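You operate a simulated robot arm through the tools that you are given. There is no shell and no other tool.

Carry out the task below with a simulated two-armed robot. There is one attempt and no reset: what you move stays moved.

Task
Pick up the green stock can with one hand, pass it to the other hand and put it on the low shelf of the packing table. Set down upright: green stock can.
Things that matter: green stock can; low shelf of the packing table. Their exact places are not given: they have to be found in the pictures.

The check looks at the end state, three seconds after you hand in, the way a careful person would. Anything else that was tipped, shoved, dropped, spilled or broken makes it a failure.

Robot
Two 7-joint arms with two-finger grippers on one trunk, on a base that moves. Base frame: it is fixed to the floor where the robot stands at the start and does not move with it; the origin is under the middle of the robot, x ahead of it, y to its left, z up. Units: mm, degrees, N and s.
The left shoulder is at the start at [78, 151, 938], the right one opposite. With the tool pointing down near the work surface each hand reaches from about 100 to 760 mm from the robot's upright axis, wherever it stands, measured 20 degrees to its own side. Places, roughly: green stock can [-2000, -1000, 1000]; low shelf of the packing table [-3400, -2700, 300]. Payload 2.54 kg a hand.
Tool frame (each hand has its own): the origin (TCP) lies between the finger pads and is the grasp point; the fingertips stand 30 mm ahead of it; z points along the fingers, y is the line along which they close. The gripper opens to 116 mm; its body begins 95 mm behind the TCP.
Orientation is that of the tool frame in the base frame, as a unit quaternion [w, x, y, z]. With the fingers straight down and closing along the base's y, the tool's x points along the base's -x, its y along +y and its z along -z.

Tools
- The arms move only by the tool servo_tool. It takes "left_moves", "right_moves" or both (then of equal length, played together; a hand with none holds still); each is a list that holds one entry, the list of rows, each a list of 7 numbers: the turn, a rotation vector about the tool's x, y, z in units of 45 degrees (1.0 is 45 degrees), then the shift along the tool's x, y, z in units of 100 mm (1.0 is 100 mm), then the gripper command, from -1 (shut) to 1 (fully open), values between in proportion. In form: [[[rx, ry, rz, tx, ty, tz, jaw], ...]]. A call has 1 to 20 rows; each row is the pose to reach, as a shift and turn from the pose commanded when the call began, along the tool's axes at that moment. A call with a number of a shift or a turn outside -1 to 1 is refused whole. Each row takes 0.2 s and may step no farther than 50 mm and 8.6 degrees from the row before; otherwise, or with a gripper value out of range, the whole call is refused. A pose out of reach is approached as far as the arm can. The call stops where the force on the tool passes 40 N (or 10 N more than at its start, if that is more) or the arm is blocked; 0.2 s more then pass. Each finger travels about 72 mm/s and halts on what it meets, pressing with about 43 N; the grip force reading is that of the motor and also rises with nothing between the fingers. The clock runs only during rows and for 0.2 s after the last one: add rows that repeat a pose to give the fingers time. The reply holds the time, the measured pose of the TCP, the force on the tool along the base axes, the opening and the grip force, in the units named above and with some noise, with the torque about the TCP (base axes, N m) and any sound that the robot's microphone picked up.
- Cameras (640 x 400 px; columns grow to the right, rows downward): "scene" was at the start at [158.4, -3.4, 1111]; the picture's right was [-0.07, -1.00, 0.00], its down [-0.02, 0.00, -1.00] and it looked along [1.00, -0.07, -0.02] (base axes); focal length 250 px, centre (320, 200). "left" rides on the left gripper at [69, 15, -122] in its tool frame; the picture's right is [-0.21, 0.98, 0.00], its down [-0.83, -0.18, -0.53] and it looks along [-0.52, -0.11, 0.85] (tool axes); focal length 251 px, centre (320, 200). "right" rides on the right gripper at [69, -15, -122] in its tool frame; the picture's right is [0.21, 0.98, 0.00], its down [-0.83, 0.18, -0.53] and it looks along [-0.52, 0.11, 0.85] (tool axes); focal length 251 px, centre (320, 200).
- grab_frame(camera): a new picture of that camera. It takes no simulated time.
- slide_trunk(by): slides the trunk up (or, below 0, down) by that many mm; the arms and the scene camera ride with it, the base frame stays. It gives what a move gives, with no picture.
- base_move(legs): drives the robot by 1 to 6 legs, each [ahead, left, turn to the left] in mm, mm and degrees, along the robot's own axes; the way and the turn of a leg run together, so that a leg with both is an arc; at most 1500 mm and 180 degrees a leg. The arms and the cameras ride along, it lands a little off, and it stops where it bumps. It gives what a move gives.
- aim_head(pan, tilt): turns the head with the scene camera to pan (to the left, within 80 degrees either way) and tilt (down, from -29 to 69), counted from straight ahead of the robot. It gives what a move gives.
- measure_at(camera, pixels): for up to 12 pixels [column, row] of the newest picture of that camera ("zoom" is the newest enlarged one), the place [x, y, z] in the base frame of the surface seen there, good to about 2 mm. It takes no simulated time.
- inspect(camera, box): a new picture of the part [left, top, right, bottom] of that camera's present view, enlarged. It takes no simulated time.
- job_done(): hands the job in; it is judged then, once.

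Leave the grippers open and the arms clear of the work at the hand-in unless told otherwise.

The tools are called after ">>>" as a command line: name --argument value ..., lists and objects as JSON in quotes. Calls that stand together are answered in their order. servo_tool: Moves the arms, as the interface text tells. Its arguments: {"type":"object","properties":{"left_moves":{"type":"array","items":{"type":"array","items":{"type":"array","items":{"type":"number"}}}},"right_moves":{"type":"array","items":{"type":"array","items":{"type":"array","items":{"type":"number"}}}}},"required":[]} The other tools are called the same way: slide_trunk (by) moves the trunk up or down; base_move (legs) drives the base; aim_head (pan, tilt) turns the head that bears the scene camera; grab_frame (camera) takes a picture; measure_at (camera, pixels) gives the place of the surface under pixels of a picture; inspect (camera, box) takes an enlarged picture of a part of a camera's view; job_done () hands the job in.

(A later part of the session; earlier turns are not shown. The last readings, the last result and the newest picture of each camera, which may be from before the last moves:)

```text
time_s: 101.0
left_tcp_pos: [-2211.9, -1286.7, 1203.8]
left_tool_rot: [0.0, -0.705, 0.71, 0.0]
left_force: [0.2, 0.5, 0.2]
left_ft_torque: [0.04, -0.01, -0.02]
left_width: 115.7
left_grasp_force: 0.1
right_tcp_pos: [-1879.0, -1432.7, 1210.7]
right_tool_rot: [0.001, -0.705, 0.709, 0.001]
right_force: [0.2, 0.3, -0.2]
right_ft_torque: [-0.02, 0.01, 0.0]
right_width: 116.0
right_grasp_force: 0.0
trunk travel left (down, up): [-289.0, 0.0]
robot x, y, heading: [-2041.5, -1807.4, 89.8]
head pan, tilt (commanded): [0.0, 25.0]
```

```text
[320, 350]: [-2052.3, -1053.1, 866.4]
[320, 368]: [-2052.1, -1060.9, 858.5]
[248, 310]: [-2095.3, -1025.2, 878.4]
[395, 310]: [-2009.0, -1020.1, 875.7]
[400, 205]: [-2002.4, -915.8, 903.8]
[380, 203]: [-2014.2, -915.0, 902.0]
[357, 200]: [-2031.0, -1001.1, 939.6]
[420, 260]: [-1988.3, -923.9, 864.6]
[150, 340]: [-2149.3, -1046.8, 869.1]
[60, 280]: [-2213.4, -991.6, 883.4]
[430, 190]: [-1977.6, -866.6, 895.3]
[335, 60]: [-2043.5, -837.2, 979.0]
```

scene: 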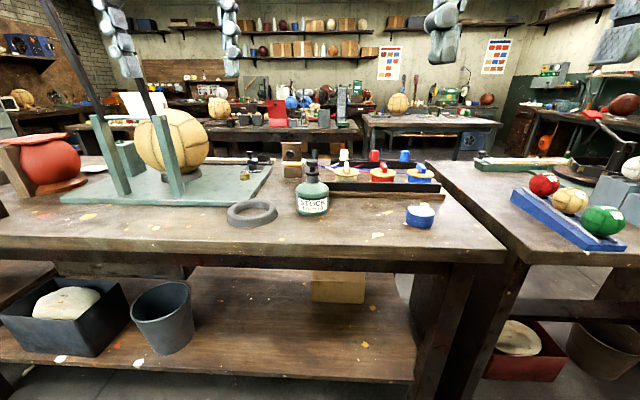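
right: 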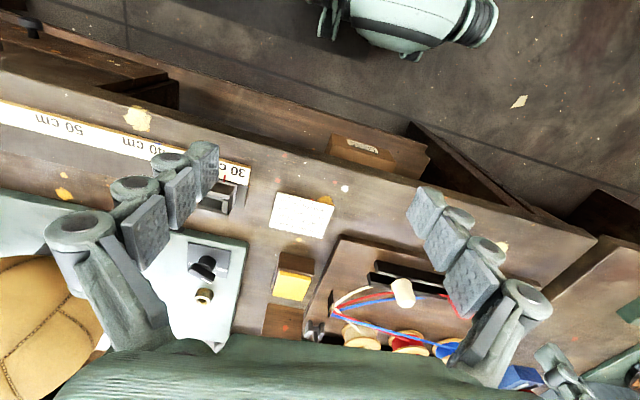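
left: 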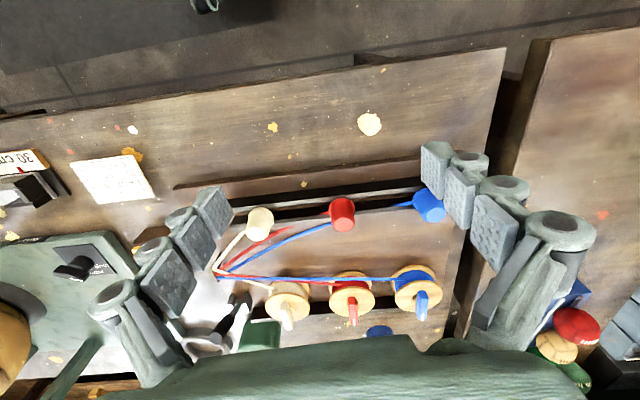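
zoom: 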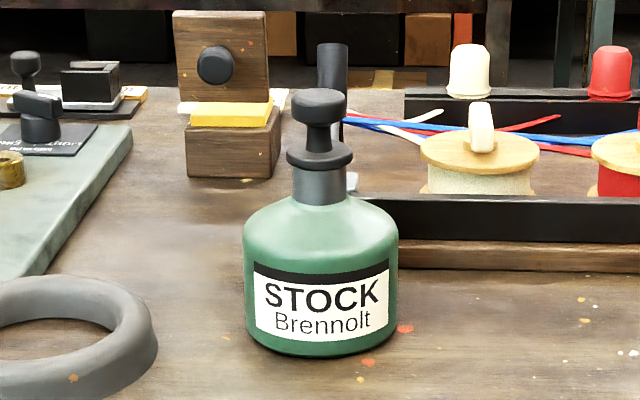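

The can's axis is at about [-2052,-1009]. The base is at z≈858 and the body is about 90 mm across. The neck spans z≈945–962, the collar is at z≈970 and the knob top at z≈1006. My plan has three steps:
1. The left hand grips the collar and knob from above.
2. The right hand takes the body from the side.
3. The right hand sets the can on the shelf.

I'll move the base so the can lies ahead and to the left.

>>> base_move --legs '[[230, -160, 0]]'

>>> aim_head --pan 15 --tilt 30

>>> grab_frame --camera "scene"

>>> grab_frame --camera "left"

```text
time_s: 103.2
left_tcp_pos: [-2048.5, -1054.7, 1203.6]
left_tool_rot: [0.0, -0.704, 0.711, 0.0]
left_force: [0.8, 0.0, -0.2]
left_ft_torque: [-0.01, -0.02, 0.02]
left_width: 116.1
left_grasp_force: 0.2
right_tcp_pos: [-1716.9, -1202.7, 1210.6]
right_tool_rot: [0.0, -0.704, 0.71, 0.0]
right_force: [-0.9, 0.3, -0.7]
right_ft_torque: [-0.01, 0.01, 0.02]
right_width: 115.9
right_grasp_force: 0.2
trunk travel left (down, up): [-289.0, 0.0]
robot x, y, heading: [-1880.0, -1576.7, 89.3]
head pan, tilt (commanded): [0.0, 25.0]
```

```text
time_s: 104.0
left_tcp_pos: [-2048.7, -1055.5, 1203.4]
left_tool_rot: [-0.001, -0.703, 0.711, 0.0]
left_force: [-0.2, -0.9, 0.2]
left_ft_torque: [-0.03, -0.01, 0.02]
left_width: 115.9
left_grasp_force: 0.1
right_tcp_pos: [-1717.1, -1202.4, 1209.4]
right_tool_rot: [0.0, -0.703, 0.711, 0.0]
right_force: [-0.1, -1.5, 0.0]
right_ft_torque: [0.0, 0.01, 0.0]
right_width: 116.0
right_grasp_force: 0.0
trunk travel left (down, up): [-289.0, 0.0]
robot x, y, heading: [-1876.7, -1576.9, 89.3]
head pan, tilt (commanded): [15.0, 30.0]
```

```text
taken
```

scene: 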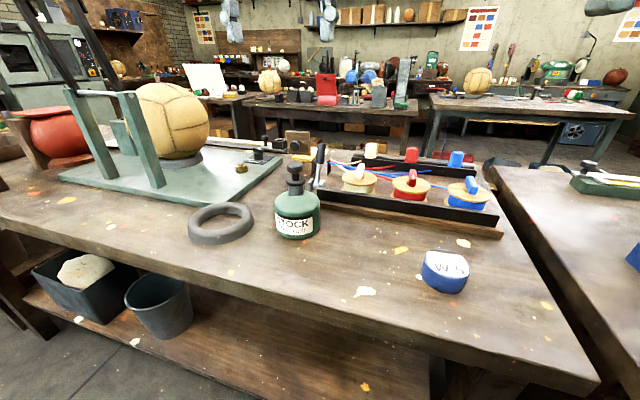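

```text
taken
```

left: 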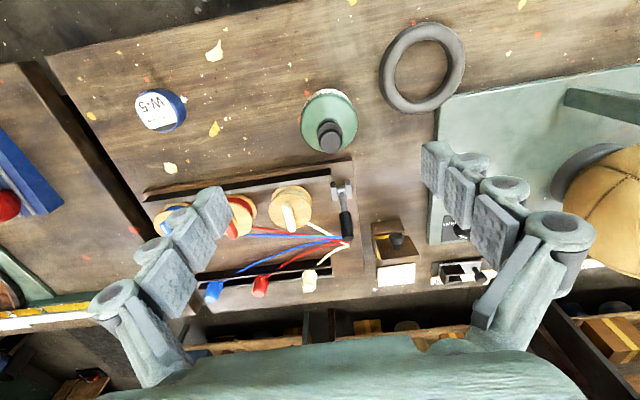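

The left camera shows the can at (328,125). I'll measure the knob and collar from this view to confirm the can's axis.

>>> inspect --camera "left" --box '[280, 70, 380, 170]'

```text
4.00 times, centred on (330, 120) of left
```

zoom: 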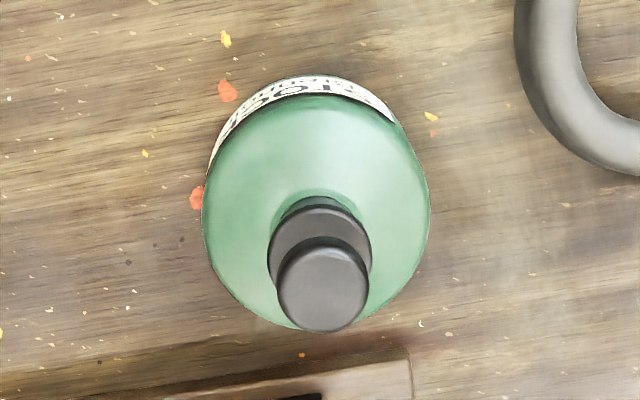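

>>> measure_at --camera "zoom" --pixels '[[323, 290], [285, 290], [360, 290], [323, 325], [323, 245], [323, 225], [275, 235], [365, 235], [320, 150], [215, 220], [420, 220], [320, 60]]'

```text
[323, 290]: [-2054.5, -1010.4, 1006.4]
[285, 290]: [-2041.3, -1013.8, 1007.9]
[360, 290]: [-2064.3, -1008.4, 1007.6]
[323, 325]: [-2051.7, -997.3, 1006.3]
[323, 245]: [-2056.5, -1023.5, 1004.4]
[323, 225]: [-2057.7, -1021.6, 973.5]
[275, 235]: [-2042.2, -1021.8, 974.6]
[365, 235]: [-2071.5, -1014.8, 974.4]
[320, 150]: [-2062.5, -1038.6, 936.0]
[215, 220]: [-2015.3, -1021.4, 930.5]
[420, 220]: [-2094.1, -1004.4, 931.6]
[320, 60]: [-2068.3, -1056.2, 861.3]
```

The can's axis is confirmed at about [-2053,-1010], with the knob top at z=1007 and the collar top at z=974. The left TCP is at [-2049,-1055,1203]. I'll centre above the can and come down 100 mm.

>>> servo_tool --left_moves '[[[0, 0, 0, -0.225, 0.025, 0, 1], [0, 0, 0, -0.45, 0.05, 0.1, 1], [0, 0, 0, -0.45, 0.05, 0.4, 1], [0, 0, 0, -0.45, 0.05, 0.7, 1], [0, 0, 0, -0.45, 0.05, 1.0, 1], [0, 0, 0, -0.45, 0.05, 1.0, 1]]]'

>>> grab_frame --camera "left"

>>> grab_frame --camera "scene"

```text
time_s: 105.3
left_tcp_pos: [-2053.3, -1010.0, 1102.8]
left_tool_rot: [0.0, -0.704, 0.71, 0.0]
left_force: [0.3, 0.4, 0.1]
left_ft_torque: [0.01, 0.02, -0.01]
left_width: 116.0
left_grasp_force: 0.0
right_tcp_pos: [-1717.0, -1202.6, 1210.3]
right_tool_rot: [0.001, -0.703, 0.711, 0.001]
right_force: [-0.2, 0.0, 0.2]
right_ft_torque: [0.05, 0.0, 0.01]
right_width: 116.2
right_grasp_force: 0.1
trunk travel left (down, up): [-289.0, 0.0]
robot x, y, heading: [-1878.1, -1577.7, 89.3]
head pan, tilt (commanded): [15.0, 30.0]
```

```text
taken
```

left: 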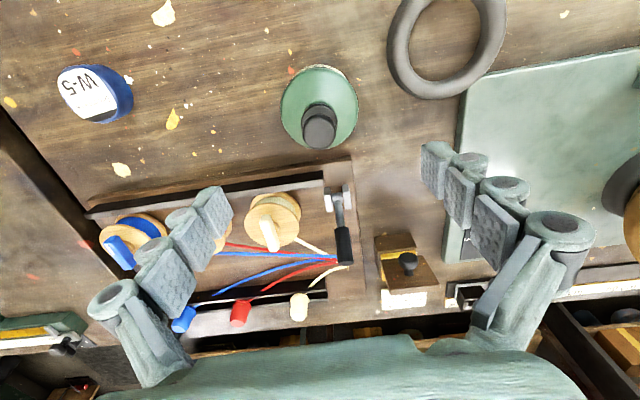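

```text
taken
```

scene: 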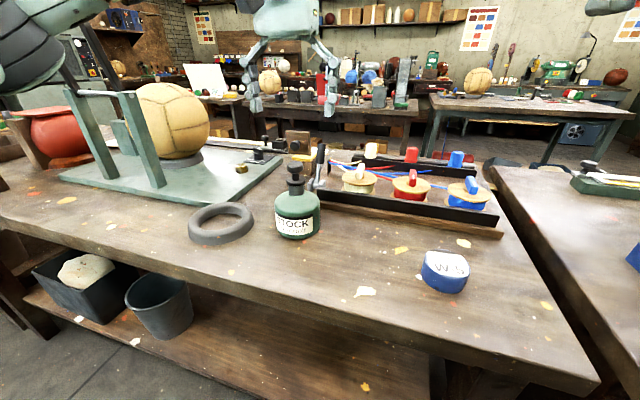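

The hand is centred over the can. I'll go down 95 mm more, with the fingers straddling the knob.

>>> servo_tool --left_moves '[[[0, 0, 0, 0, 0, 0.25, 1], [0, 0, 0, 0, 0, 0.5, 1], [0, 0, 0, 0, 0, 0.75, 1], [0, 0, 0, 0, 0, 0.95, 1], [0, 0, 0, 0, 0, 0.95, 1]]]'

>>> grab_frame --camera "left"

>>> inspect --camera "scene" --box '[220, 60, 380, 260]'

```text
time_s: 106.5
left_tcp_pos: [-2052.5, -1009.3, 1008.9]
left_tool_rot: [0.0, -0.704, 0.71, 0.0]
left_force: [-0.7, -0.6, 1.1]
left_ft_torque: [0.0, 0.04, 0.04]
left_width: 115.9
left_grasp_force: 0.1
right_tcp_pos: [-1717.3, -1201.4, 1209.5]
right_tool_rot: [0.0, -0.703, 0.711, 0.0]
right_force: [0.8, 0.5, -0.4]
right_ft_torque: [0.03, 0.0, -0.03]
right_width: 115.9
right_grasp_force: 0.0
trunk travel left (down, up): [-289.0, 0.0]
robot x, y, heading: [-1878.3, -1574.0, 89.2]
head pan, tilt (commanded): [15.0, 30.0]
```

```text
taken
```

left: 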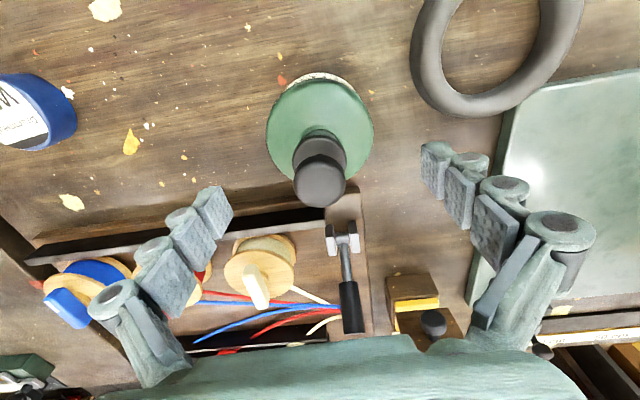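

```text
2.00 times, centred on (300, 160) of scene
```

zoom: 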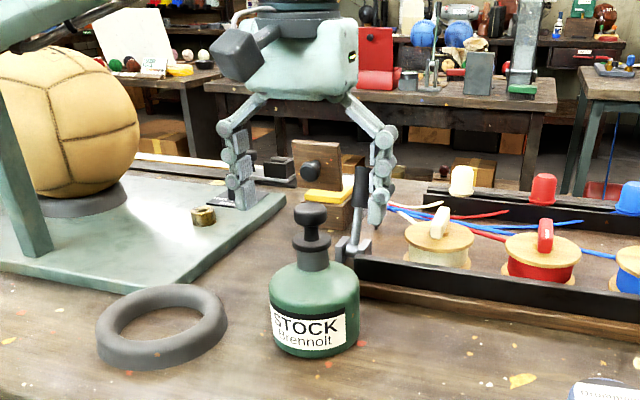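

The left picture puts the knob at (320,183), right where the TCP projects (320,192). I'll lower 31 mm so the tips sit just above the shoulder.

>>> servo_tool --left_moves '[[[0, 0, 0, 0.0, 0, 0.15, 1], [0, 0, 0, 0.0, 0, 0.31, 1], [0, 0, 0, 0.0, 0, 0.31, 1]]]'

>>> grab_frame --camera "left"

>>> inspect --camera "scene" --box '[240, 120, 360, 250]'

```text
time_s: 107.3
left_tcp_pos: [-2052.8, -1010.2, 977.7]
left_tool_rot: [0.0, -0.704, 0.71, 0.001]
left_force: [-0.1, -0.3, 0.8]
left_ft_torque: [0.03, 0.02, 0.01]
left_width: 116.0
left_grasp_force: 0.1
right_tcp_pos: [-1717.0, -1202.5, 1210.9]
right_tool_rot: [0.0, -0.703, 0.711, 0.001]
right_force: [0.2, 0.0, -0.8]
right_ft_torque: [-0.02, -0.02, 0.0]
right_width: 116.0
right_grasp_force: 0.1
trunk travel left (down, up): [-289.0, 0.0]
robot x, y, heading: [-1880.1, -1577.9, 89.3]
head pan, tilt (commanded): [15.0, 30.0]
```

```text
taken
```

left: 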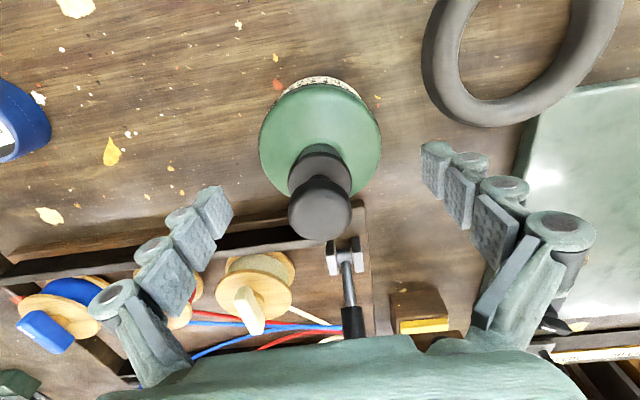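

```text
3.08 times, centred on (300, 185) of scene
```

zoom: 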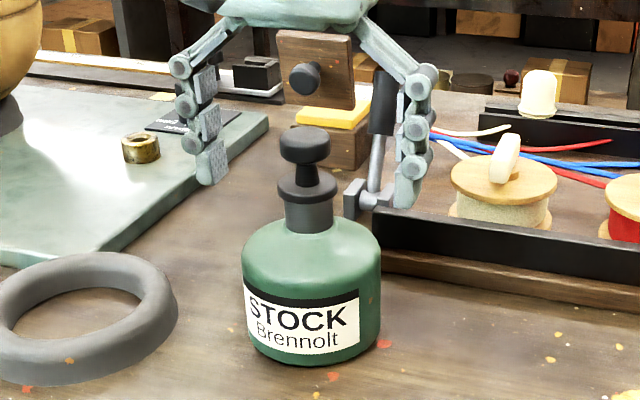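

The fingertips are level with the neck on both sides. I'll close the left gripper.

>>> servo_tool --left_moves '[[[0, 0, 0, 0, 0, 0, 0.4], [0, 0, 0, 0, 0, 0, 0], [0, 0, 0, 0, 0, 0, -0.3], [0, 0, 0, 0, 0, 0, -1], [0, 0, 0, 0, 0, 0, -1], [0, 0, 0, 0, 0, 0, -1], [0, 0, 0, 0, 0, 0, -1]]]'

>>> grab_frame --camera "left"

>>> inspect --camera "scene" --box '[240, 120, 360, 250]'

```text
time_s: 109.0
left_tcp_pos: [-2052.3, -1008.6, 977.9]
left_tool_rot: [-0.001, -0.703, 0.711, 0.0]
left_force: [0.1, 0.1, 0.1]
left_ft_torque: [-0.01, -0.02, -0.07]
left_width: 34.9
left_grasp_force: 43.1
right_tcp_pos: [-1717.5, -1202.0, 1209.4]
right_tool_rot: [0.0, -0.703, 0.711, 0.0]
right_force: [0.2, 0.6, 0.2]
right_ft_torque: [-0.03, 0.02, -0.04]
right_width: 115.6
right_grasp_force: 0.0
trunk travel left (down, up): [-289.0, 0.0]
robot x, y, heading: [-1878.3, -1577.1, 89.4]
head pan, tilt (commanded): [15.0, 30.0]
```

```text
taken
```

left: 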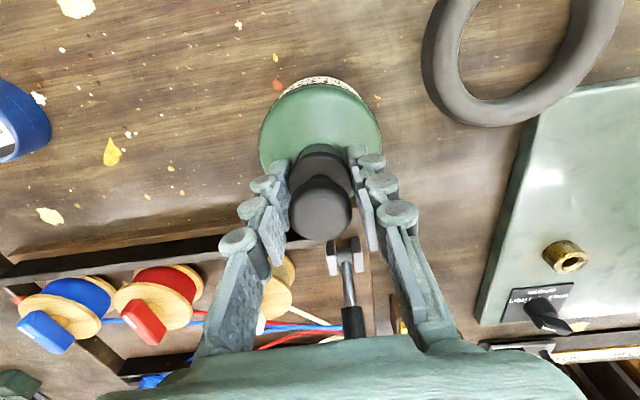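

```text
3.08 times, centred on (300, 185) of scene
```

zoom: 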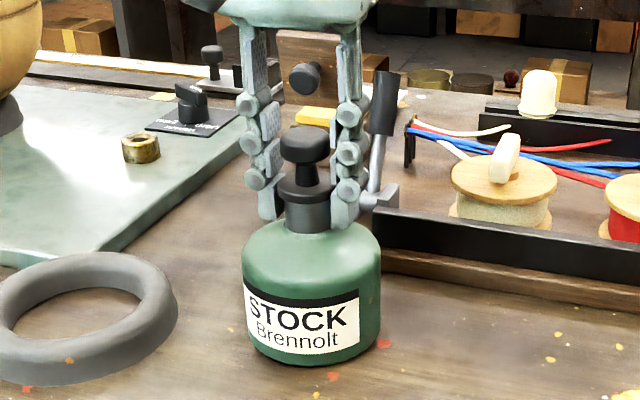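

The fingers closed on the collar (width 34.9 mm, grip 43 N). I'll lift 40 mm slowly and check.

>>> servo_tool --left_moves '[[[0, 0, 0, 0, 0, -0.1, -1], [0, 0, 0, 0, 0, -0.2, -1], [0, 0, 0, 0, 0, -0.3, -1], [0, 0, 0, 0, 0, -0.4, -1], [0, 0, 0, 0, 0, -0.4, -1]]]'

>>> grab_frame --camera "left"

>>> inspect --camera "scene" --box '[220, 80, 380, 250]'

```text
time_s: 110.2
left_tcp_pos: [-2052.8, -1010.3, 1018.7]
left_tool_rot: [0.0, -0.704, 0.711, 0.0]
left_force: [-0.3, -0.4, 0.9]
left_ft_torque: [0.02, -0.02, -0.04]
left_width: 35.0
left_grasp_force: 42.9
right_tcp_pos: [-1715.9, -1202.5, 1210.1]
right_tool_rot: [0.0, -0.703, 0.711, -0.001]
right_force: [0.1, -1.3, 0.4]
right_ft_torque: [0.01, 0.0, -0.03]
right_width: 115.9
right_grasp_force: 0.1
trunk travel left (down, up): [-289.0, 0.0]
robot x, y, heading: [-1880.9, -1576.9, 89.5]
head pan, tilt (commanded): [15.0, 30.0]
heard: snap
```

```text
taken
```

left: 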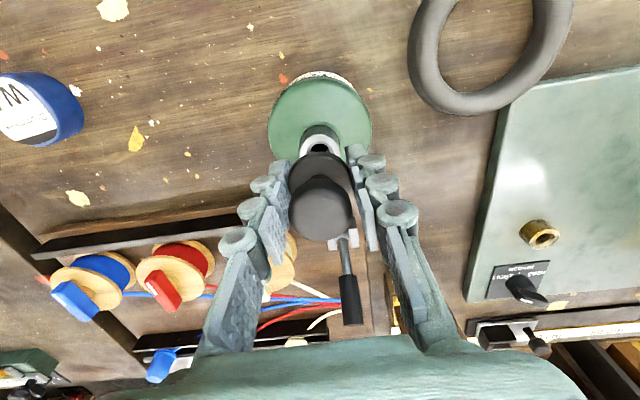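

```text
2.35 times, centred on (300, 165) of scene
```

zoom: 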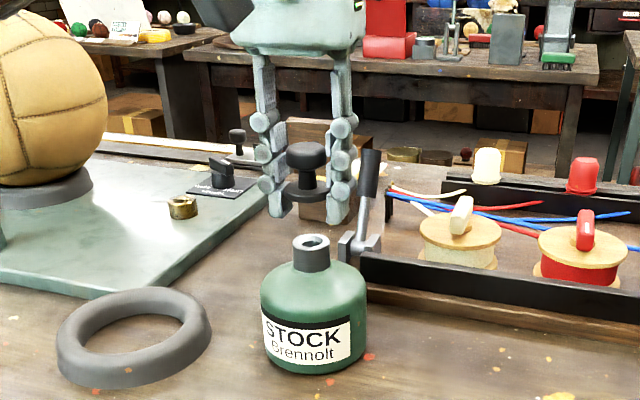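

The stopper pulled out of the neck with a "snap", so it is a plug rather than part of the can. The can itself still stands in place. I'll look closely at the open neck and the stopper so I can put it straight back.

>>> inspect --camera "scene" --box '[270, 140, 340, 240]'

>>> measure_at --camera "left" --pixels '[[320, 133], [307, 140], [334, 140], [285, 115], [360, 115], [320, 85], [320, 200], [303, 165], [335, 165]]'

>>> inspect --camera "left" --box '[260, 60, 380, 260]'

```text
4.00 times, centred on (305, 190) of scene
```

zoom: 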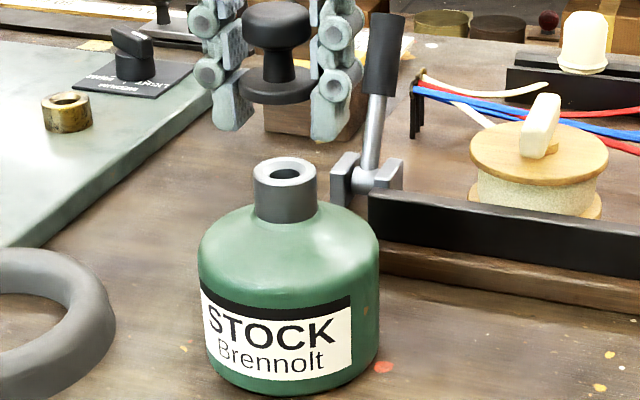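

```text
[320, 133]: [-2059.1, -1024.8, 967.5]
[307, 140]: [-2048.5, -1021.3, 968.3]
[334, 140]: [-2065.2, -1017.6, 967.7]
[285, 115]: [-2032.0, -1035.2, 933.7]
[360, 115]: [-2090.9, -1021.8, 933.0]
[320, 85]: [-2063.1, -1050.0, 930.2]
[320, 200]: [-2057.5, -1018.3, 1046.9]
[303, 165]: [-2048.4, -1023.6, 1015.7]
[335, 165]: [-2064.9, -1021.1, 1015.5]
```

```text
2.00 times, centred on (320, 160) of left
```

zoom: 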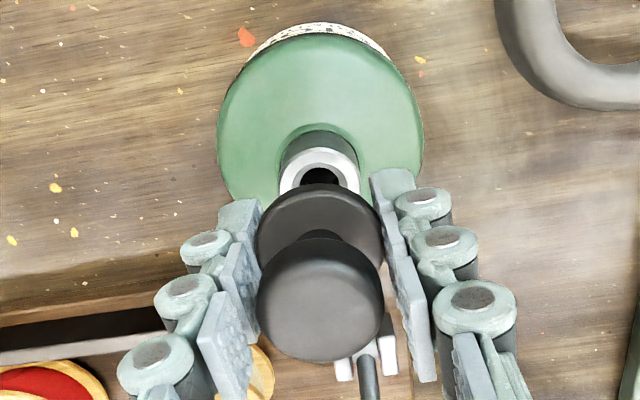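

I see no plug below the collar, so the stopper seems to sit on the neck's flat rim. I'll measure the neck rim and the stopper's collar in the scene view to line them up exactly before lowering it back.

>>> inspect --camera "scene" --box '[285, 140, 325, 200]'

```text
6.67 times, centred on (305, 170) of scene
```

zoom: 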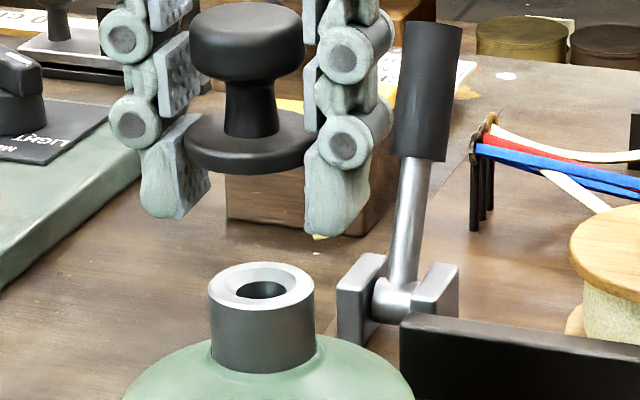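

>>> measure_at --camera "zoom" --pixels '[[262, 267], [262, 306], [214, 285], [310, 285], [262, 340], [214, 320], [310, 320], [232, 289], [298, 289], [250, 165], [250, 20], [262, 288]]'

```text
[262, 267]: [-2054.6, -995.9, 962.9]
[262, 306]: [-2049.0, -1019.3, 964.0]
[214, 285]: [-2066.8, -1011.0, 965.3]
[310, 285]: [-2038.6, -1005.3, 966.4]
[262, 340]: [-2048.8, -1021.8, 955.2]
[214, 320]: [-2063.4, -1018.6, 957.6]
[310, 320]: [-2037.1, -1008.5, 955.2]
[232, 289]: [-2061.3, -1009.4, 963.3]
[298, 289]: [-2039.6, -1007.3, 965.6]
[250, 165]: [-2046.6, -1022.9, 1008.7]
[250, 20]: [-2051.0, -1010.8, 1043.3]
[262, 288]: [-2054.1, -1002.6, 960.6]
```

The neck is still centred at [-2053,-1009] and the stopper hangs on the same axis. I'll lower it exactly 40 mm back onto the neck and press slightly.

>>> servo_tool --left_moves '[[[0, 0, 0, 0, 0, 0.1, -1], [0, 0, 0, 0, 0, 0.2, -1], [0, 0, 0, 0, 0, 0.3, -1], [0, 0, 0, 0, 0, 0.36, -1], [0, 0, 0, 0, 0, 0.4, -1], [0, 0, 0, 0, 0, 0.41, -1], [0, 0, 0, 0, 0, 0.41, -1]]]'

>>> inspect --camera "scene" --box '[270, 140, 340, 240]'

```text
time_s: 111.8
left_tcp_pos: [-2053.7, -1011.4, 976.9]
left_tool_rot: [0.001, -0.704, 0.71, 0.0]
left_force: [-0.1, 0.0, -0.1]
left_ft_torque: [0.01, -0.01, 0.04]
left_width: 35.3
left_grasp_force: 43.2
right_tcp_pos: [-1715.9, -1202.8, 1210.4]
right_tool_rot: [0.001, -0.703, 0.711, 0.0]
right_force: [0.5, 0.0, -0.3]
right_ft_torque: [-0.02, 0.03, 0.02]
right_width: 115.7
right_grasp_force: 0.1
trunk travel left (down, up): [-289.0, 0.0]
robot x, y, heading: [-1878.1, -1578.0, 89.4]
head pan, tilt (commanded): [15.0, 30.0]
```

```text
4.00 times, centred on (305, 190) of scene
```

zoom: 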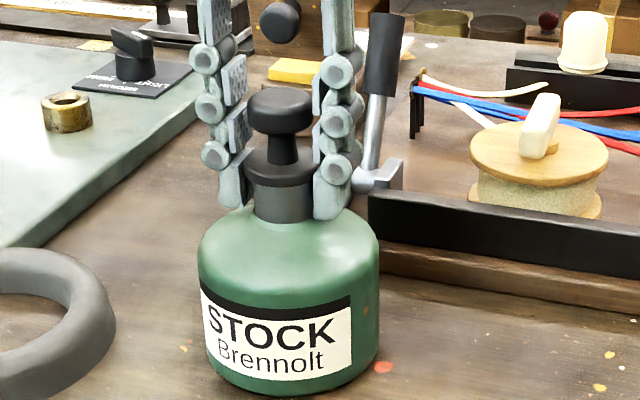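

No contact force is felt yet. I'll press down a further 4 mm in small steps and listen for a click.

>>> servo_tool --left_moves '[[[0, 0, 0, 0, 0, 0.01, -1], [0, 0, 0, 0, 0, 0.02, -1], [0, 0, 0, 0, 0, 0.03, -1], [0, 0, 0, 0, 0, 0.04, -1], [0, 0, 0, 0, 0, 0.04, -1]]]'

>>> inspect --camera "scene" --box '[270, 140, 340, 240]'

```text
time_s: 113.0
left_tcp_pos: [-2054.0, -1010.0, 974.7]
left_tool_rot: [0.003, -0.704, 0.71, 0.002]
left_force: [-1.6, 6.3, 28.8]
left_ft_torque: [-0.09, 0.02, -0.02]
left_width: 35.4
left_grasp_force: 42.7
right_tcp_pos: [-1717.0, -1204.2, 1212.8]
right_tool_rot: [0.002, -0.703, 0.711, 0.002]
right_force: [0.2, 0.4, 0.7]
right_ft_torque: [0.02, 0.0, 0.01]
right_width: 116.1
right_grasp_force: 0.1
trunk travel left (down, up): [-289.0, 0.0]
robot x, y, heading: [-1879.5, -1574.8, 89.4]
head pan, tilt (commanded): [15.0, 30.0]
```

```text
4.00 times, centred on (305, 190) of scene
```

zoom: 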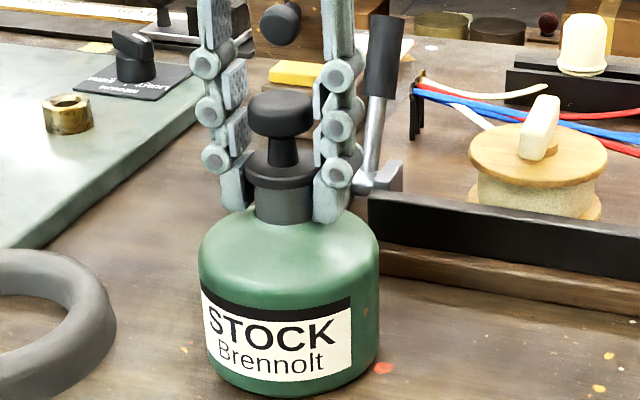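

There is now a 29 N reaction, so the stopper or the fingertips are bearing on the can. I'll ease back up 3 mm, open the fingers, and look at how the stopper sits.

>>> servo_tool --left_moves '[[[0, 0, 0, 0, 0, -0.02, -1], [0, 0, 0, 0, 0, -0.035, -1], [0, 0, 0, 0, 0, -0.035, -0.3], [0, 0, 0, 0, 0, -0.035, 0], [0, 0, 0, 0, 0, -0.035, 0.5], [0, 0, 0, 0, 0, -0.035, 1], [0, 0, 0, 0, 0, -0.035, 1], [0, 0, 0, 0, 0, -0.035, 1]]]'

>>> inspect --camera "scene" --box '[270, 140, 340, 240]'

>>> inspect --camera "left" --box '[240, 60, 400, 260]'

```text
time_s: 114.8
left_tcp_pos: [-2053.1, -1009.0, 975.1]
left_tool_rot: [0.0, -0.703, 0.711, 0.001]
left_force: [-1.3, 0.1, 0.6]
left_ft_torque: [0.01, 0.0, 0.02]
left_width: 116.1
left_grasp_force: 0.0
right_tcp_pos: [-1717.9, -1202.7, 1210.3]
right_tool_rot: [0.0, -0.703, 0.711, 0.001]
right_force: [0.4, -0.1, 0.2]
right_ft_torque: [0.01, -0.02, -0.01]
right_width: 115.9
right_grasp_force: 0.2
trunk travel left (down, up): [-289.0, 0.0]
robot x, y, heading: [-1874.8, -1578.2, 89.4]
head pan, tilt (commanded): [15.0, 30.0]
heard: snap
```

```text
4.00 times, centred on (305, 190) of scene
```

zoom: 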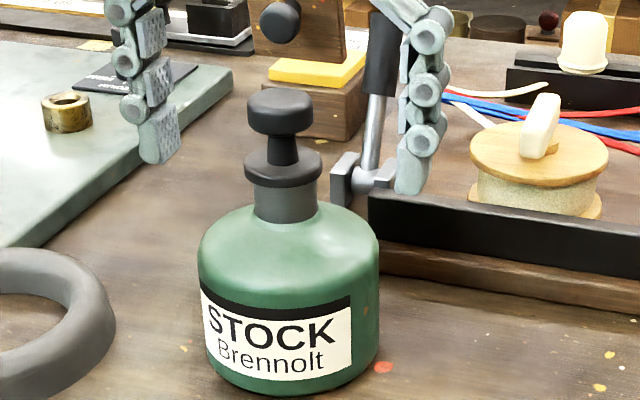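

```text
2.00 times, centred on (320, 160) of left
```

zoom: 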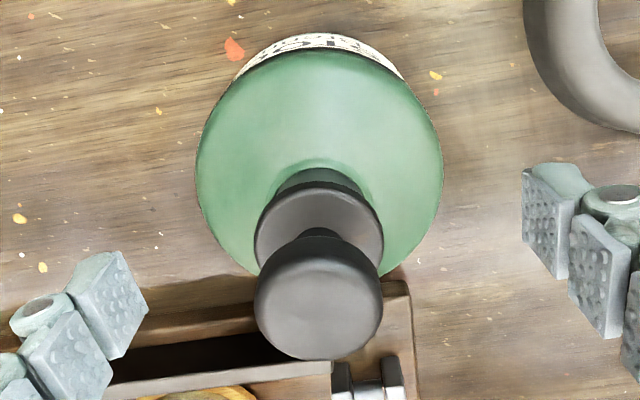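

A second "snap" was heard, and the stopper sits back on the neck, looking aligned. I'll measure its height against the original (knob top 1007, collar top 974).

>>> measure_at --camera "zoom" --pixels '[[318, 300], [270, 300], [365, 300], [318, 345], [318, 250], [318, 205], [270, 215], [365, 215], [318, 110], [215, 150], [425, 150]]'

>>> inspect --camera "scene" --box '[285, 155, 325, 205]'

```text
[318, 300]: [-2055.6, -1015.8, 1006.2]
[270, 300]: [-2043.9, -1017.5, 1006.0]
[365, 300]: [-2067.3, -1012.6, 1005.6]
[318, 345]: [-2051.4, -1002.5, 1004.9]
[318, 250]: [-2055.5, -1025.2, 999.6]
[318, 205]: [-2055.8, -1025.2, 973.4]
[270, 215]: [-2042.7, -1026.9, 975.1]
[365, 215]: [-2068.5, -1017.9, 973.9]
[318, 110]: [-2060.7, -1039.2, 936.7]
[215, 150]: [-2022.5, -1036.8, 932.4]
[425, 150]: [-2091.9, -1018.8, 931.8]
```

```text
8.00 times, centred on (305, 180) of scene
```

zoom: 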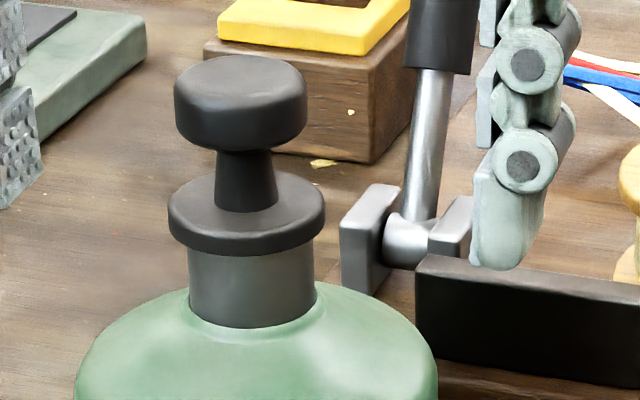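

The knob top (1006) and collar (974) are back at their original heights, so the stopper is seated. I won't lift by it again. I'll hold the can by its body with both hands. For that I need the gripper's real dimensions, so first I'll raise the left hand clear, then look at the right hand.

>>> servo_tool --left_moves '[[[0, 0, 0, 0, 0, -0.2, 1], [0, 0, 0, 0, 0, -0.4, 1], [0, 0, 0, 0, 0, -0.7, 1], [0, 0, 0, 0, 0, -1.0, 1], [0, 0, 0, 0, 0, -1.0, 1]]]'

>>> aim_head --pan -35 --tilt 5

>>> grab_frame --camera "scene"

>>> grab_frame --camera "left"

```text
time_s: 116.0
left_tcp_pos: [-2052.8, -1009.3, 1076.0]
left_tool_rot: [-0.001, -0.703, 0.711, 0.001]
left_force: [-0.5, 0.1, 0.7]
left_ft_torque: [0.0, 0.01, -0.01]
left_width: 116.0
left_grasp_force: 0.1
right_tcp_pos: [-1716.1, -1201.9, 1210.8]
right_tool_rot: [0.0, -0.704, 0.71, 0.0]
right_force: [0.4, 0.4, -0.5]
right_ft_torque: [-0.03, -0.02, -0.02]
right_width: 116.0
right_grasp_force: 0.1
trunk travel left (down, up): [-289.0, 0.0]
robot x, y, heading: [-1878.2, -1576.3, 89.4]
head pan, tilt (commanded): [15.0, 30.0]
```

```text
time_s: 117.1
left_tcp_pos: [-2052.6, -1009.9, 1076.7]
left_tool_rot: [0.0, -0.704, 0.711, 0.0]
left_force: [-0.1, 0.4, -0.1]
left_ft_torque: [-0.02, 0.0, 0.01]
left_width: 116.0
left_grasp_force: 0.1
right_tcp_pos: [-1717.1, -1202.5, 1210.9]
right_tool_rot: [0.0, -0.704, 0.71, 0.0]
right_force: [0.0, -0.8, 0.0]
right_ft_torque: [-0.01, 0.03, -0.04]
right_width: 116.2
right_grasp_force: 0.0
trunk travel left (down, up): [-289.0, 0.0]
robot x, y, heading: [-1877.7, -1575.5, 89.6]
head pan, tilt (commanded): [-35.0, 5.0]
```

```text
taken
```

scene: 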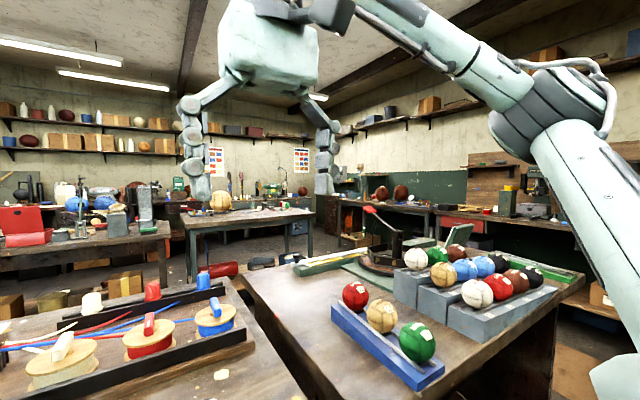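

```text
taken
```

left: 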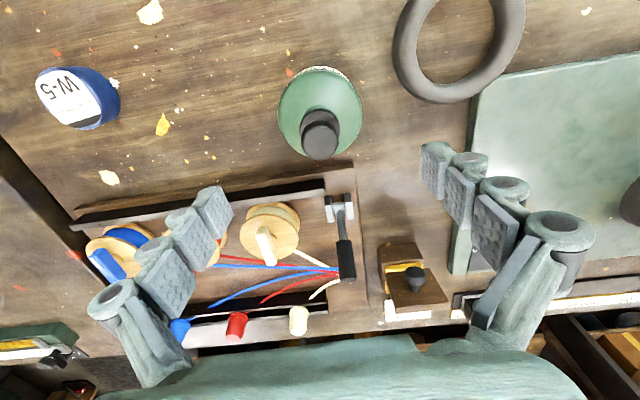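

The right hand is in view at (265,100). I'll tilt up a bit to see its palm and measure.

>>> aim_head --pan -40 --tilt -12

>>> inspect --camera "scene" --box '[140, 20, 440, 280]'

```text
time_s: 117.9
left_tcp_pos: [-2052.5, -1009.6, 1076.4]
left_tool_rot: [0.0, -0.704, 0.711, 0.0]
left_force: [0.9, -0.4, 0.6]
left_ft_torque: [0.03, 0.0, 0.02]
left_width: 116.2
left_grasp_force: 0.0
right_tcp_pos: [-1717.7, -1202.1, 1210.9]
right_tool_rot: [0.0, -0.703, 0.711, -0.001]
right_force: [-0.2, 0.5, -0.2]
right_ft_torque: [0.0, -0.01, 0.02]
right_width: 115.7
right_grasp_force: 0.1
trunk travel left (down, up): [-289.0, 0.0]
robot x, y, heading: [-1875.4, -1576.7, 89.1]
head pan, tilt (commanded): [-40.0, -12.0]
```

```text
1.54 times, centred on (290, 150) of scene
```

zoom: 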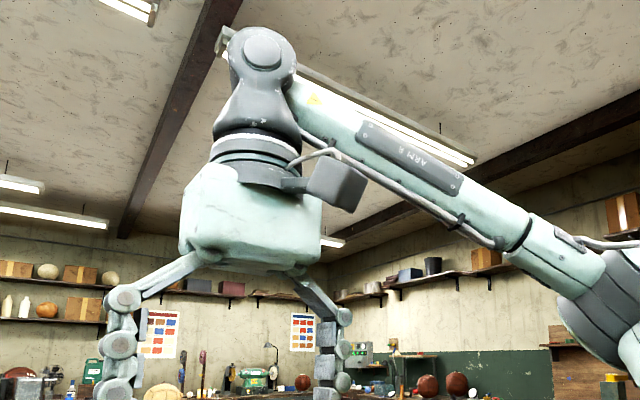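

>>> measure_at --camera "zoom" --pixels '[[186, 235], [318, 240], [250, 262], [250, 180], [335, 200], [360, 200], [120, 300], [345, 315], [325, 330], [115, 345], [265, 235], [140, 325]]'

>>> measure_at --camera "zoom" --pixels '[[210, 262], [300, 268], [190, 250], [340, 185], [250, 150], [255, 50], [290, 250], [230, 240], [310, 205], [215, 175], [330, 300], [165, 280]]'

```text
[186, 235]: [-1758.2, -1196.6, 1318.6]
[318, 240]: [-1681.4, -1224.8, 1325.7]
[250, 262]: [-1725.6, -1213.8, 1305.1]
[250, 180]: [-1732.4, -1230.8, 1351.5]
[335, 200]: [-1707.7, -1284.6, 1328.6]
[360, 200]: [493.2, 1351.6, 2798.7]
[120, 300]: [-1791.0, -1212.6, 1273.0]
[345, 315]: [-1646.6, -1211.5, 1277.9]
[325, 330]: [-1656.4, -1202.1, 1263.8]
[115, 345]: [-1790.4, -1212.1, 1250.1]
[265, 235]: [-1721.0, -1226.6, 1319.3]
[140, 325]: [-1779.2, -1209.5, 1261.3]
```

```text
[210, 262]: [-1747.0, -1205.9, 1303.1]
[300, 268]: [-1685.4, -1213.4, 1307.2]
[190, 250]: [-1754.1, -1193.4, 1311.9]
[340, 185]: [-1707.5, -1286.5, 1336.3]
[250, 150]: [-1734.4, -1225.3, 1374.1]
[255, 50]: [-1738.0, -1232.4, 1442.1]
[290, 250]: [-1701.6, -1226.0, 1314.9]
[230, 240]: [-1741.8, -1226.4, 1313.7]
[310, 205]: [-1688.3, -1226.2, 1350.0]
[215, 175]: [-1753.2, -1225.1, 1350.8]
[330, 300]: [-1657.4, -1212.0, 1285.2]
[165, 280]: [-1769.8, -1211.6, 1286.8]
```

The gripper is slimmer than I feared: the palm is about ±27 mm thick and starts 92 mm behind the TCP, and the fingers are about ±10 mm wide. So:
- **Left hand:** take the can's body at a 50° downward tilt, yawed 30° to the right.
- **Right hand:** later take the body from the right at about 25° tilt.

I'll first back the left hand off and yaw it 30°.

>>> servo_tool --left_moves '[[[0, 0, 0.167, 0.166, 0.095, 0, 1], [0, 0, 0.333, 0.331, 0.19, 0, 1], [0, 0, 0.5, 0.497, 0.286, 0, 1], [0, 0, 0.667, 0.662, 0.381, 0, 1], [0, 0, 0.667, 0.662, 0.381, 0, 1]]]'

>>> aim_head --pan 15 --tilt 25

>>> grab_frame --camera "scene"

```text
time_s: 119.1
left_tcp_pos: [-2092.8, -1077.0, 1075.7]
left_tool_rot: [0.001, -0.494, 0.87, 0.0]
left_force: [0.3, -0.3, -0.2]
left_ft_torque: [0.01, 0.0, 0.0]
left_width: 116.1
left_grasp_force: 0.1
right_tcp_pos: [-1716.9, -1202.2, 1210.5]
right_tool_rot: [0.0, -0.703, 0.711, 0.0]
right_force: [0.1, 0.4, 0.2]
right_ft_torque: [0.0, 0.0, 0.02]
right_width: 115.9
right_grasp_force: 0.1
trunk travel left (down, up): [-289.0, 0.0]
robot x, y, heading: [-1875.5, -1574.9, 89.4]
head pan, tilt (commanded): [-40.0, -12.0]
```

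```text
time_s: 120.4
left_tcp_pos: [-2091.7, -1076.3, 1075.7]
left_tool_rot: [0.001, -0.496, 0.869, -0.001]
left_force: [0.3, 0.1, -0.3]
left_ft_torque: [-0.02, 0.0, 0.01]
left_width: 116.2
left_grasp_force: 0.0
right_tcp_pos: [-1716.3, -1202.1, 1210.0]
right_tool_rot: [0.0, -0.703, 0.711, 0.0]
right_force: [0.4, 1.1, 0.4]
right_ft_torque: [0.02, -0.06, -0.01]
right_width: 115.9
right_grasp_force: 0.1
trunk travel left (down, up): [-289.0, 0.0]
robot x, y, heading: [-1878.5, -1576.5, 89.3]
head pan, tilt (commanded): [15.0, 25.0]
```

```text
taken
```

scene: 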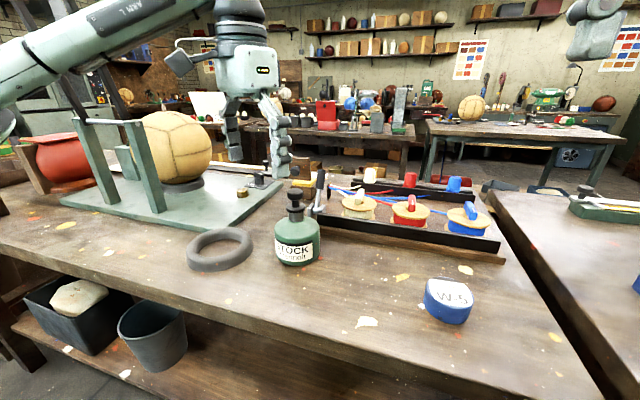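

The left hand is at [-2092,-1076,1076], yawed. Next I'll pitch it 40° so the fingers point forward and down, and lower it 60 mm at the same time.

>>> servo_tool --left_moves '[[[0, -0.178, 0, 0, 0, 0.0, 1], [0, -0.356, 0, 0, 0, 0.1, 1], [0, -0.533, 0, 0, 0, 0.25, 1], [0, -0.711, 0, 0, 0, 0.4, 1], [0, -0.889, 0, 0, 0, 0.6, 1], [0, -0.889, 0, 0, 0, 0.6, 1]]]'

>>> grab_frame --camera "scene"

>>> grab_frame --camera "left"

```text
time_s: 121.8
left_tcp_pos: [-2091.7, -1073.5, 1015.5]
left_tool_rot: [0.297, -0.466, 0.816, 0.17]
left_force: [0.3, -0.5, -0.2]
left_ft_torque: [-0.01, -0.01, -0.02]
left_width: 115.8
left_grasp_force: 0.0
right_tcp_pos: [-1717.0, -1202.6, 1209.8]
right_tool_rot: [0.0, -0.704, 0.71, 0.0]
right_force: [-0.1, 0.6, -1.0]
right_ft_torque: [0.02, 0.0, 0.05]
right_width: 115.8
right_grasp_force: 0.0
trunk travel left (down, up): [-289.0, 0.0]
robot x, y, heading: [-1876.6, -1580.7, 89.4]
head pan, tilt (commanded): [15.0, 25.0]
```

```text
taken
```

scene: 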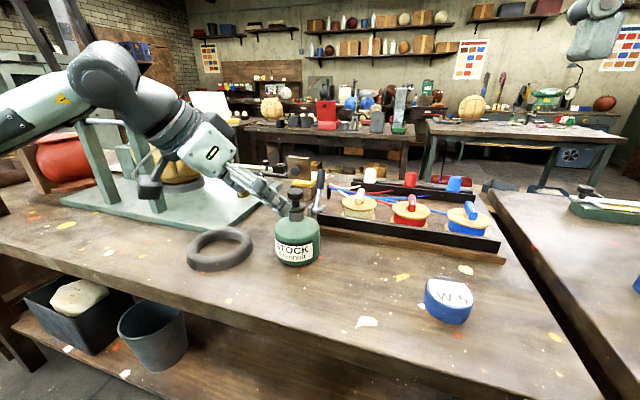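

```text
taken
```

left: 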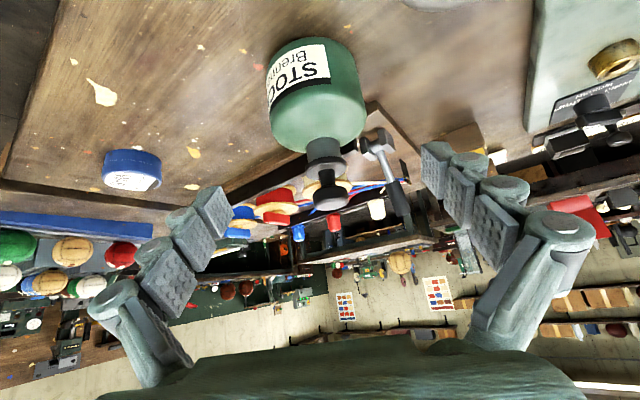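

The hand is pitched as planned and the can is centred laterally in its view. In tool axes the remaining move is about [+16, 0, +129] mm. I'll go 70 mm of that first.

>>> servo_tool --left_moves '[[[0, 0, 0, 0.082, 0, 0.15, 1], [0, 0, 0, 0.164, 0, 0.3, 1], [0, 0, 0, 0.164, 0, 0.5, 1], [0, 0, 0, 0.164, 0, 0.7, 1], [0, 0, 0, 0.164, 0, 0.7, 1]]]'

>>> inspect --camera "scene" --box '[180, 130, 380, 290]'

>>> grab_frame --camera "left"

```text
time_s: 123.0
left_tcp_pos: [-2075.2, -1048.1, 952.9]
left_tool_rot: [0.297, -0.465, 0.816, 0.17]
left_force: [0.2, 0.3, -0.3]
left_ft_torque: [-0.01, -0.01, -0.01]
left_width: 116.0
left_grasp_force: 0.1
right_tcp_pos: [-1715.7, -1201.6, 1209.5]
right_tool_rot: [0.001, -0.703, 0.711, 0.0]
right_force: [0.4, -0.1, 0.1]
right_ft_torque: [0.0, 0.01, 0.0]
right_width: 116.2
right_grasp_force: 0.0
trunk travel left (down, up): [-289.0, 0.0]
robot x, y, heading: [-1876.7, -1581.6, 89.5]
head pan, tilt (commanded): [15.0, 25.0]
```

```text
2.50 times, centred on (280, 210) of scene
```

zoom: 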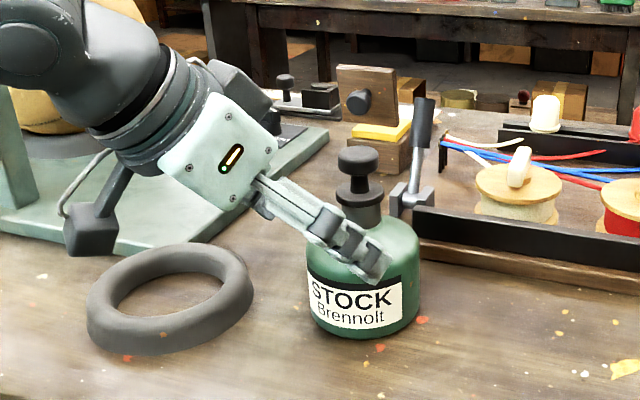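

```text
taken
```

left: 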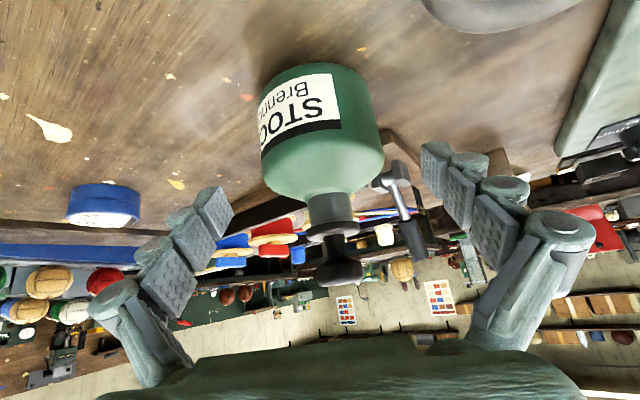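

Alignment looks right: the can is centred between the fingers at column 322. I'll advance the remaining 60 mm.

>>> servo_tool --left_moves '[[[0, 0, 0, 0, 0, 0.15, 1], [0, 0, 0, 0, 0, 0.3, 1], [0, 0, 0, 0, 0, 0.45, 1], [0, 0, 0, 0, 0, 0.6, 1], [0, 0, 0, 0, 0, 0.6, 1]]]'

>>> inspect --camera "scene" --box '[180, 130, 380, 290]'

>>> grab_frame --camera "left"

```text
time_s: 124.2
left_tcp_pos: [-2055.5, -1014.4, 905.5]
left_tool_rot: [0.297, -0.466, 0.816, 0.17]
left_force: [0.0, 0.5, 0.4]
left_ft_torque: [-0.03, 0.0, 0.01]
left_width: 116.0
left_grasp_force: 0.0
right_tcp_pos: [-1717.3, -1202.9, 1211.2]
right_tool_rot: [0.0, -0.703, 0.711, 0.001]
right_force: [0.2, 0.2, 0.2]
right_ft_torque: [-0.02, -0.01, 0.0]
right_width: 115.8
right_grasp_force: 0.2
trunk travel left (down, up): [-289.0, 0.0]
robot x, y, heading: [-1880.9, -1579.1, 89.4]
head pan, tilt (commanded): [15.0, 25.0]
```

```text
2.50 times, centred on (280, 210) of scene
```

zoom: 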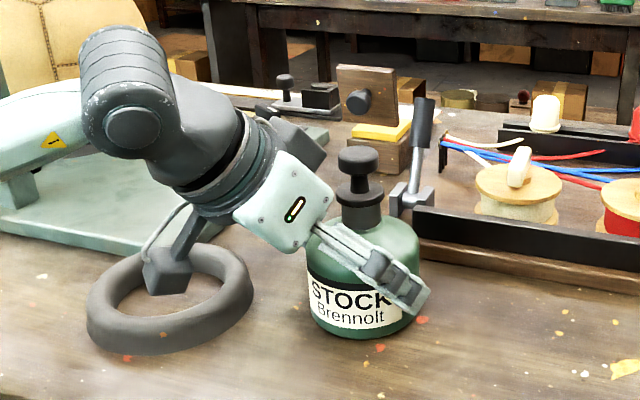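

```text
taken
```

left: 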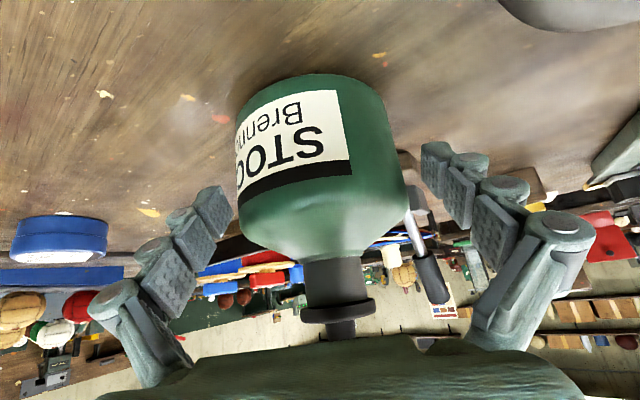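

The fingers straddle the body. I'll close slowly.

>>> servo_tool --left_moves '[[[0, 0, 0, 0, 0, 0, 0.8], [0, 0, 0, 0, 0, 0, 0.68], [0, 0, 0, 0, 0, 0, 0.6], [0, 0, 0, 0, 0, 0, 0.5], [0, 0, 0, 0, 0, 0, 0.2], [0, 0, 0, 0, 0, 0, -1], [0, 0, 0, 0, 0, 0, -1], [0, 0, 0, 0, 0, 0, -1]]]'

>>> inspect --camera "scene" --box '[180, 130, 380, 290]'

>>> grab_frame --camera "left"

```text
time_s: 126.0
left_tcp_pos: [-2056.2, -1014.5, 907.0]
left_tool_rot: [0.298, -0.465, 0.816, 0.17]
left_force: [0.1, -1.7, 2.3]
left_ft_torque: [-0.13, -0.11, -0.13]
left_width: 89.5
left_grasp_force: 42.9
right_tcp_pos: [-1717.1, -1202.9, 1209.5]
right_tool_rot: [0.001, -0.704, 0.71, 0.0]
right_force: [0.1, 0.2, 0.0]
right_ft_torque: [0.01, 0.01, -0.05]
right_width: 115.9
right_grasp_force: 0.0
trunk travel left (down, up): [-289.0, 0.0]
robot x, y, heading: [-1877.3, -1573.8, 89.6]
head pan, tilt (commanded): [15.0, 25.0]
```

```text
2.50 times, centred on (280, 210) of scene
```

zoom: 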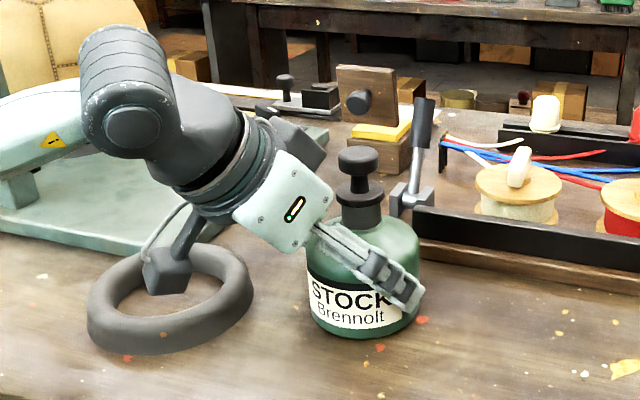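

```text
taken
```

left: 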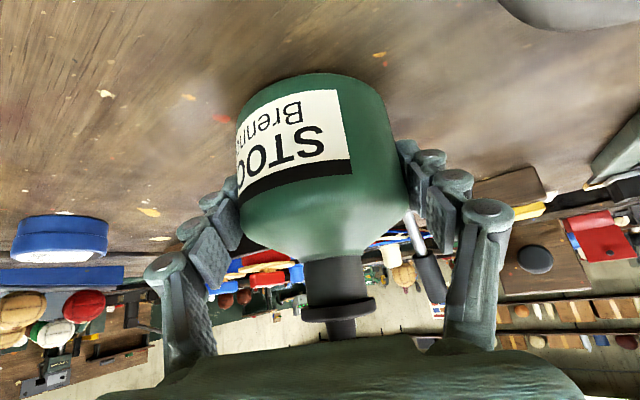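

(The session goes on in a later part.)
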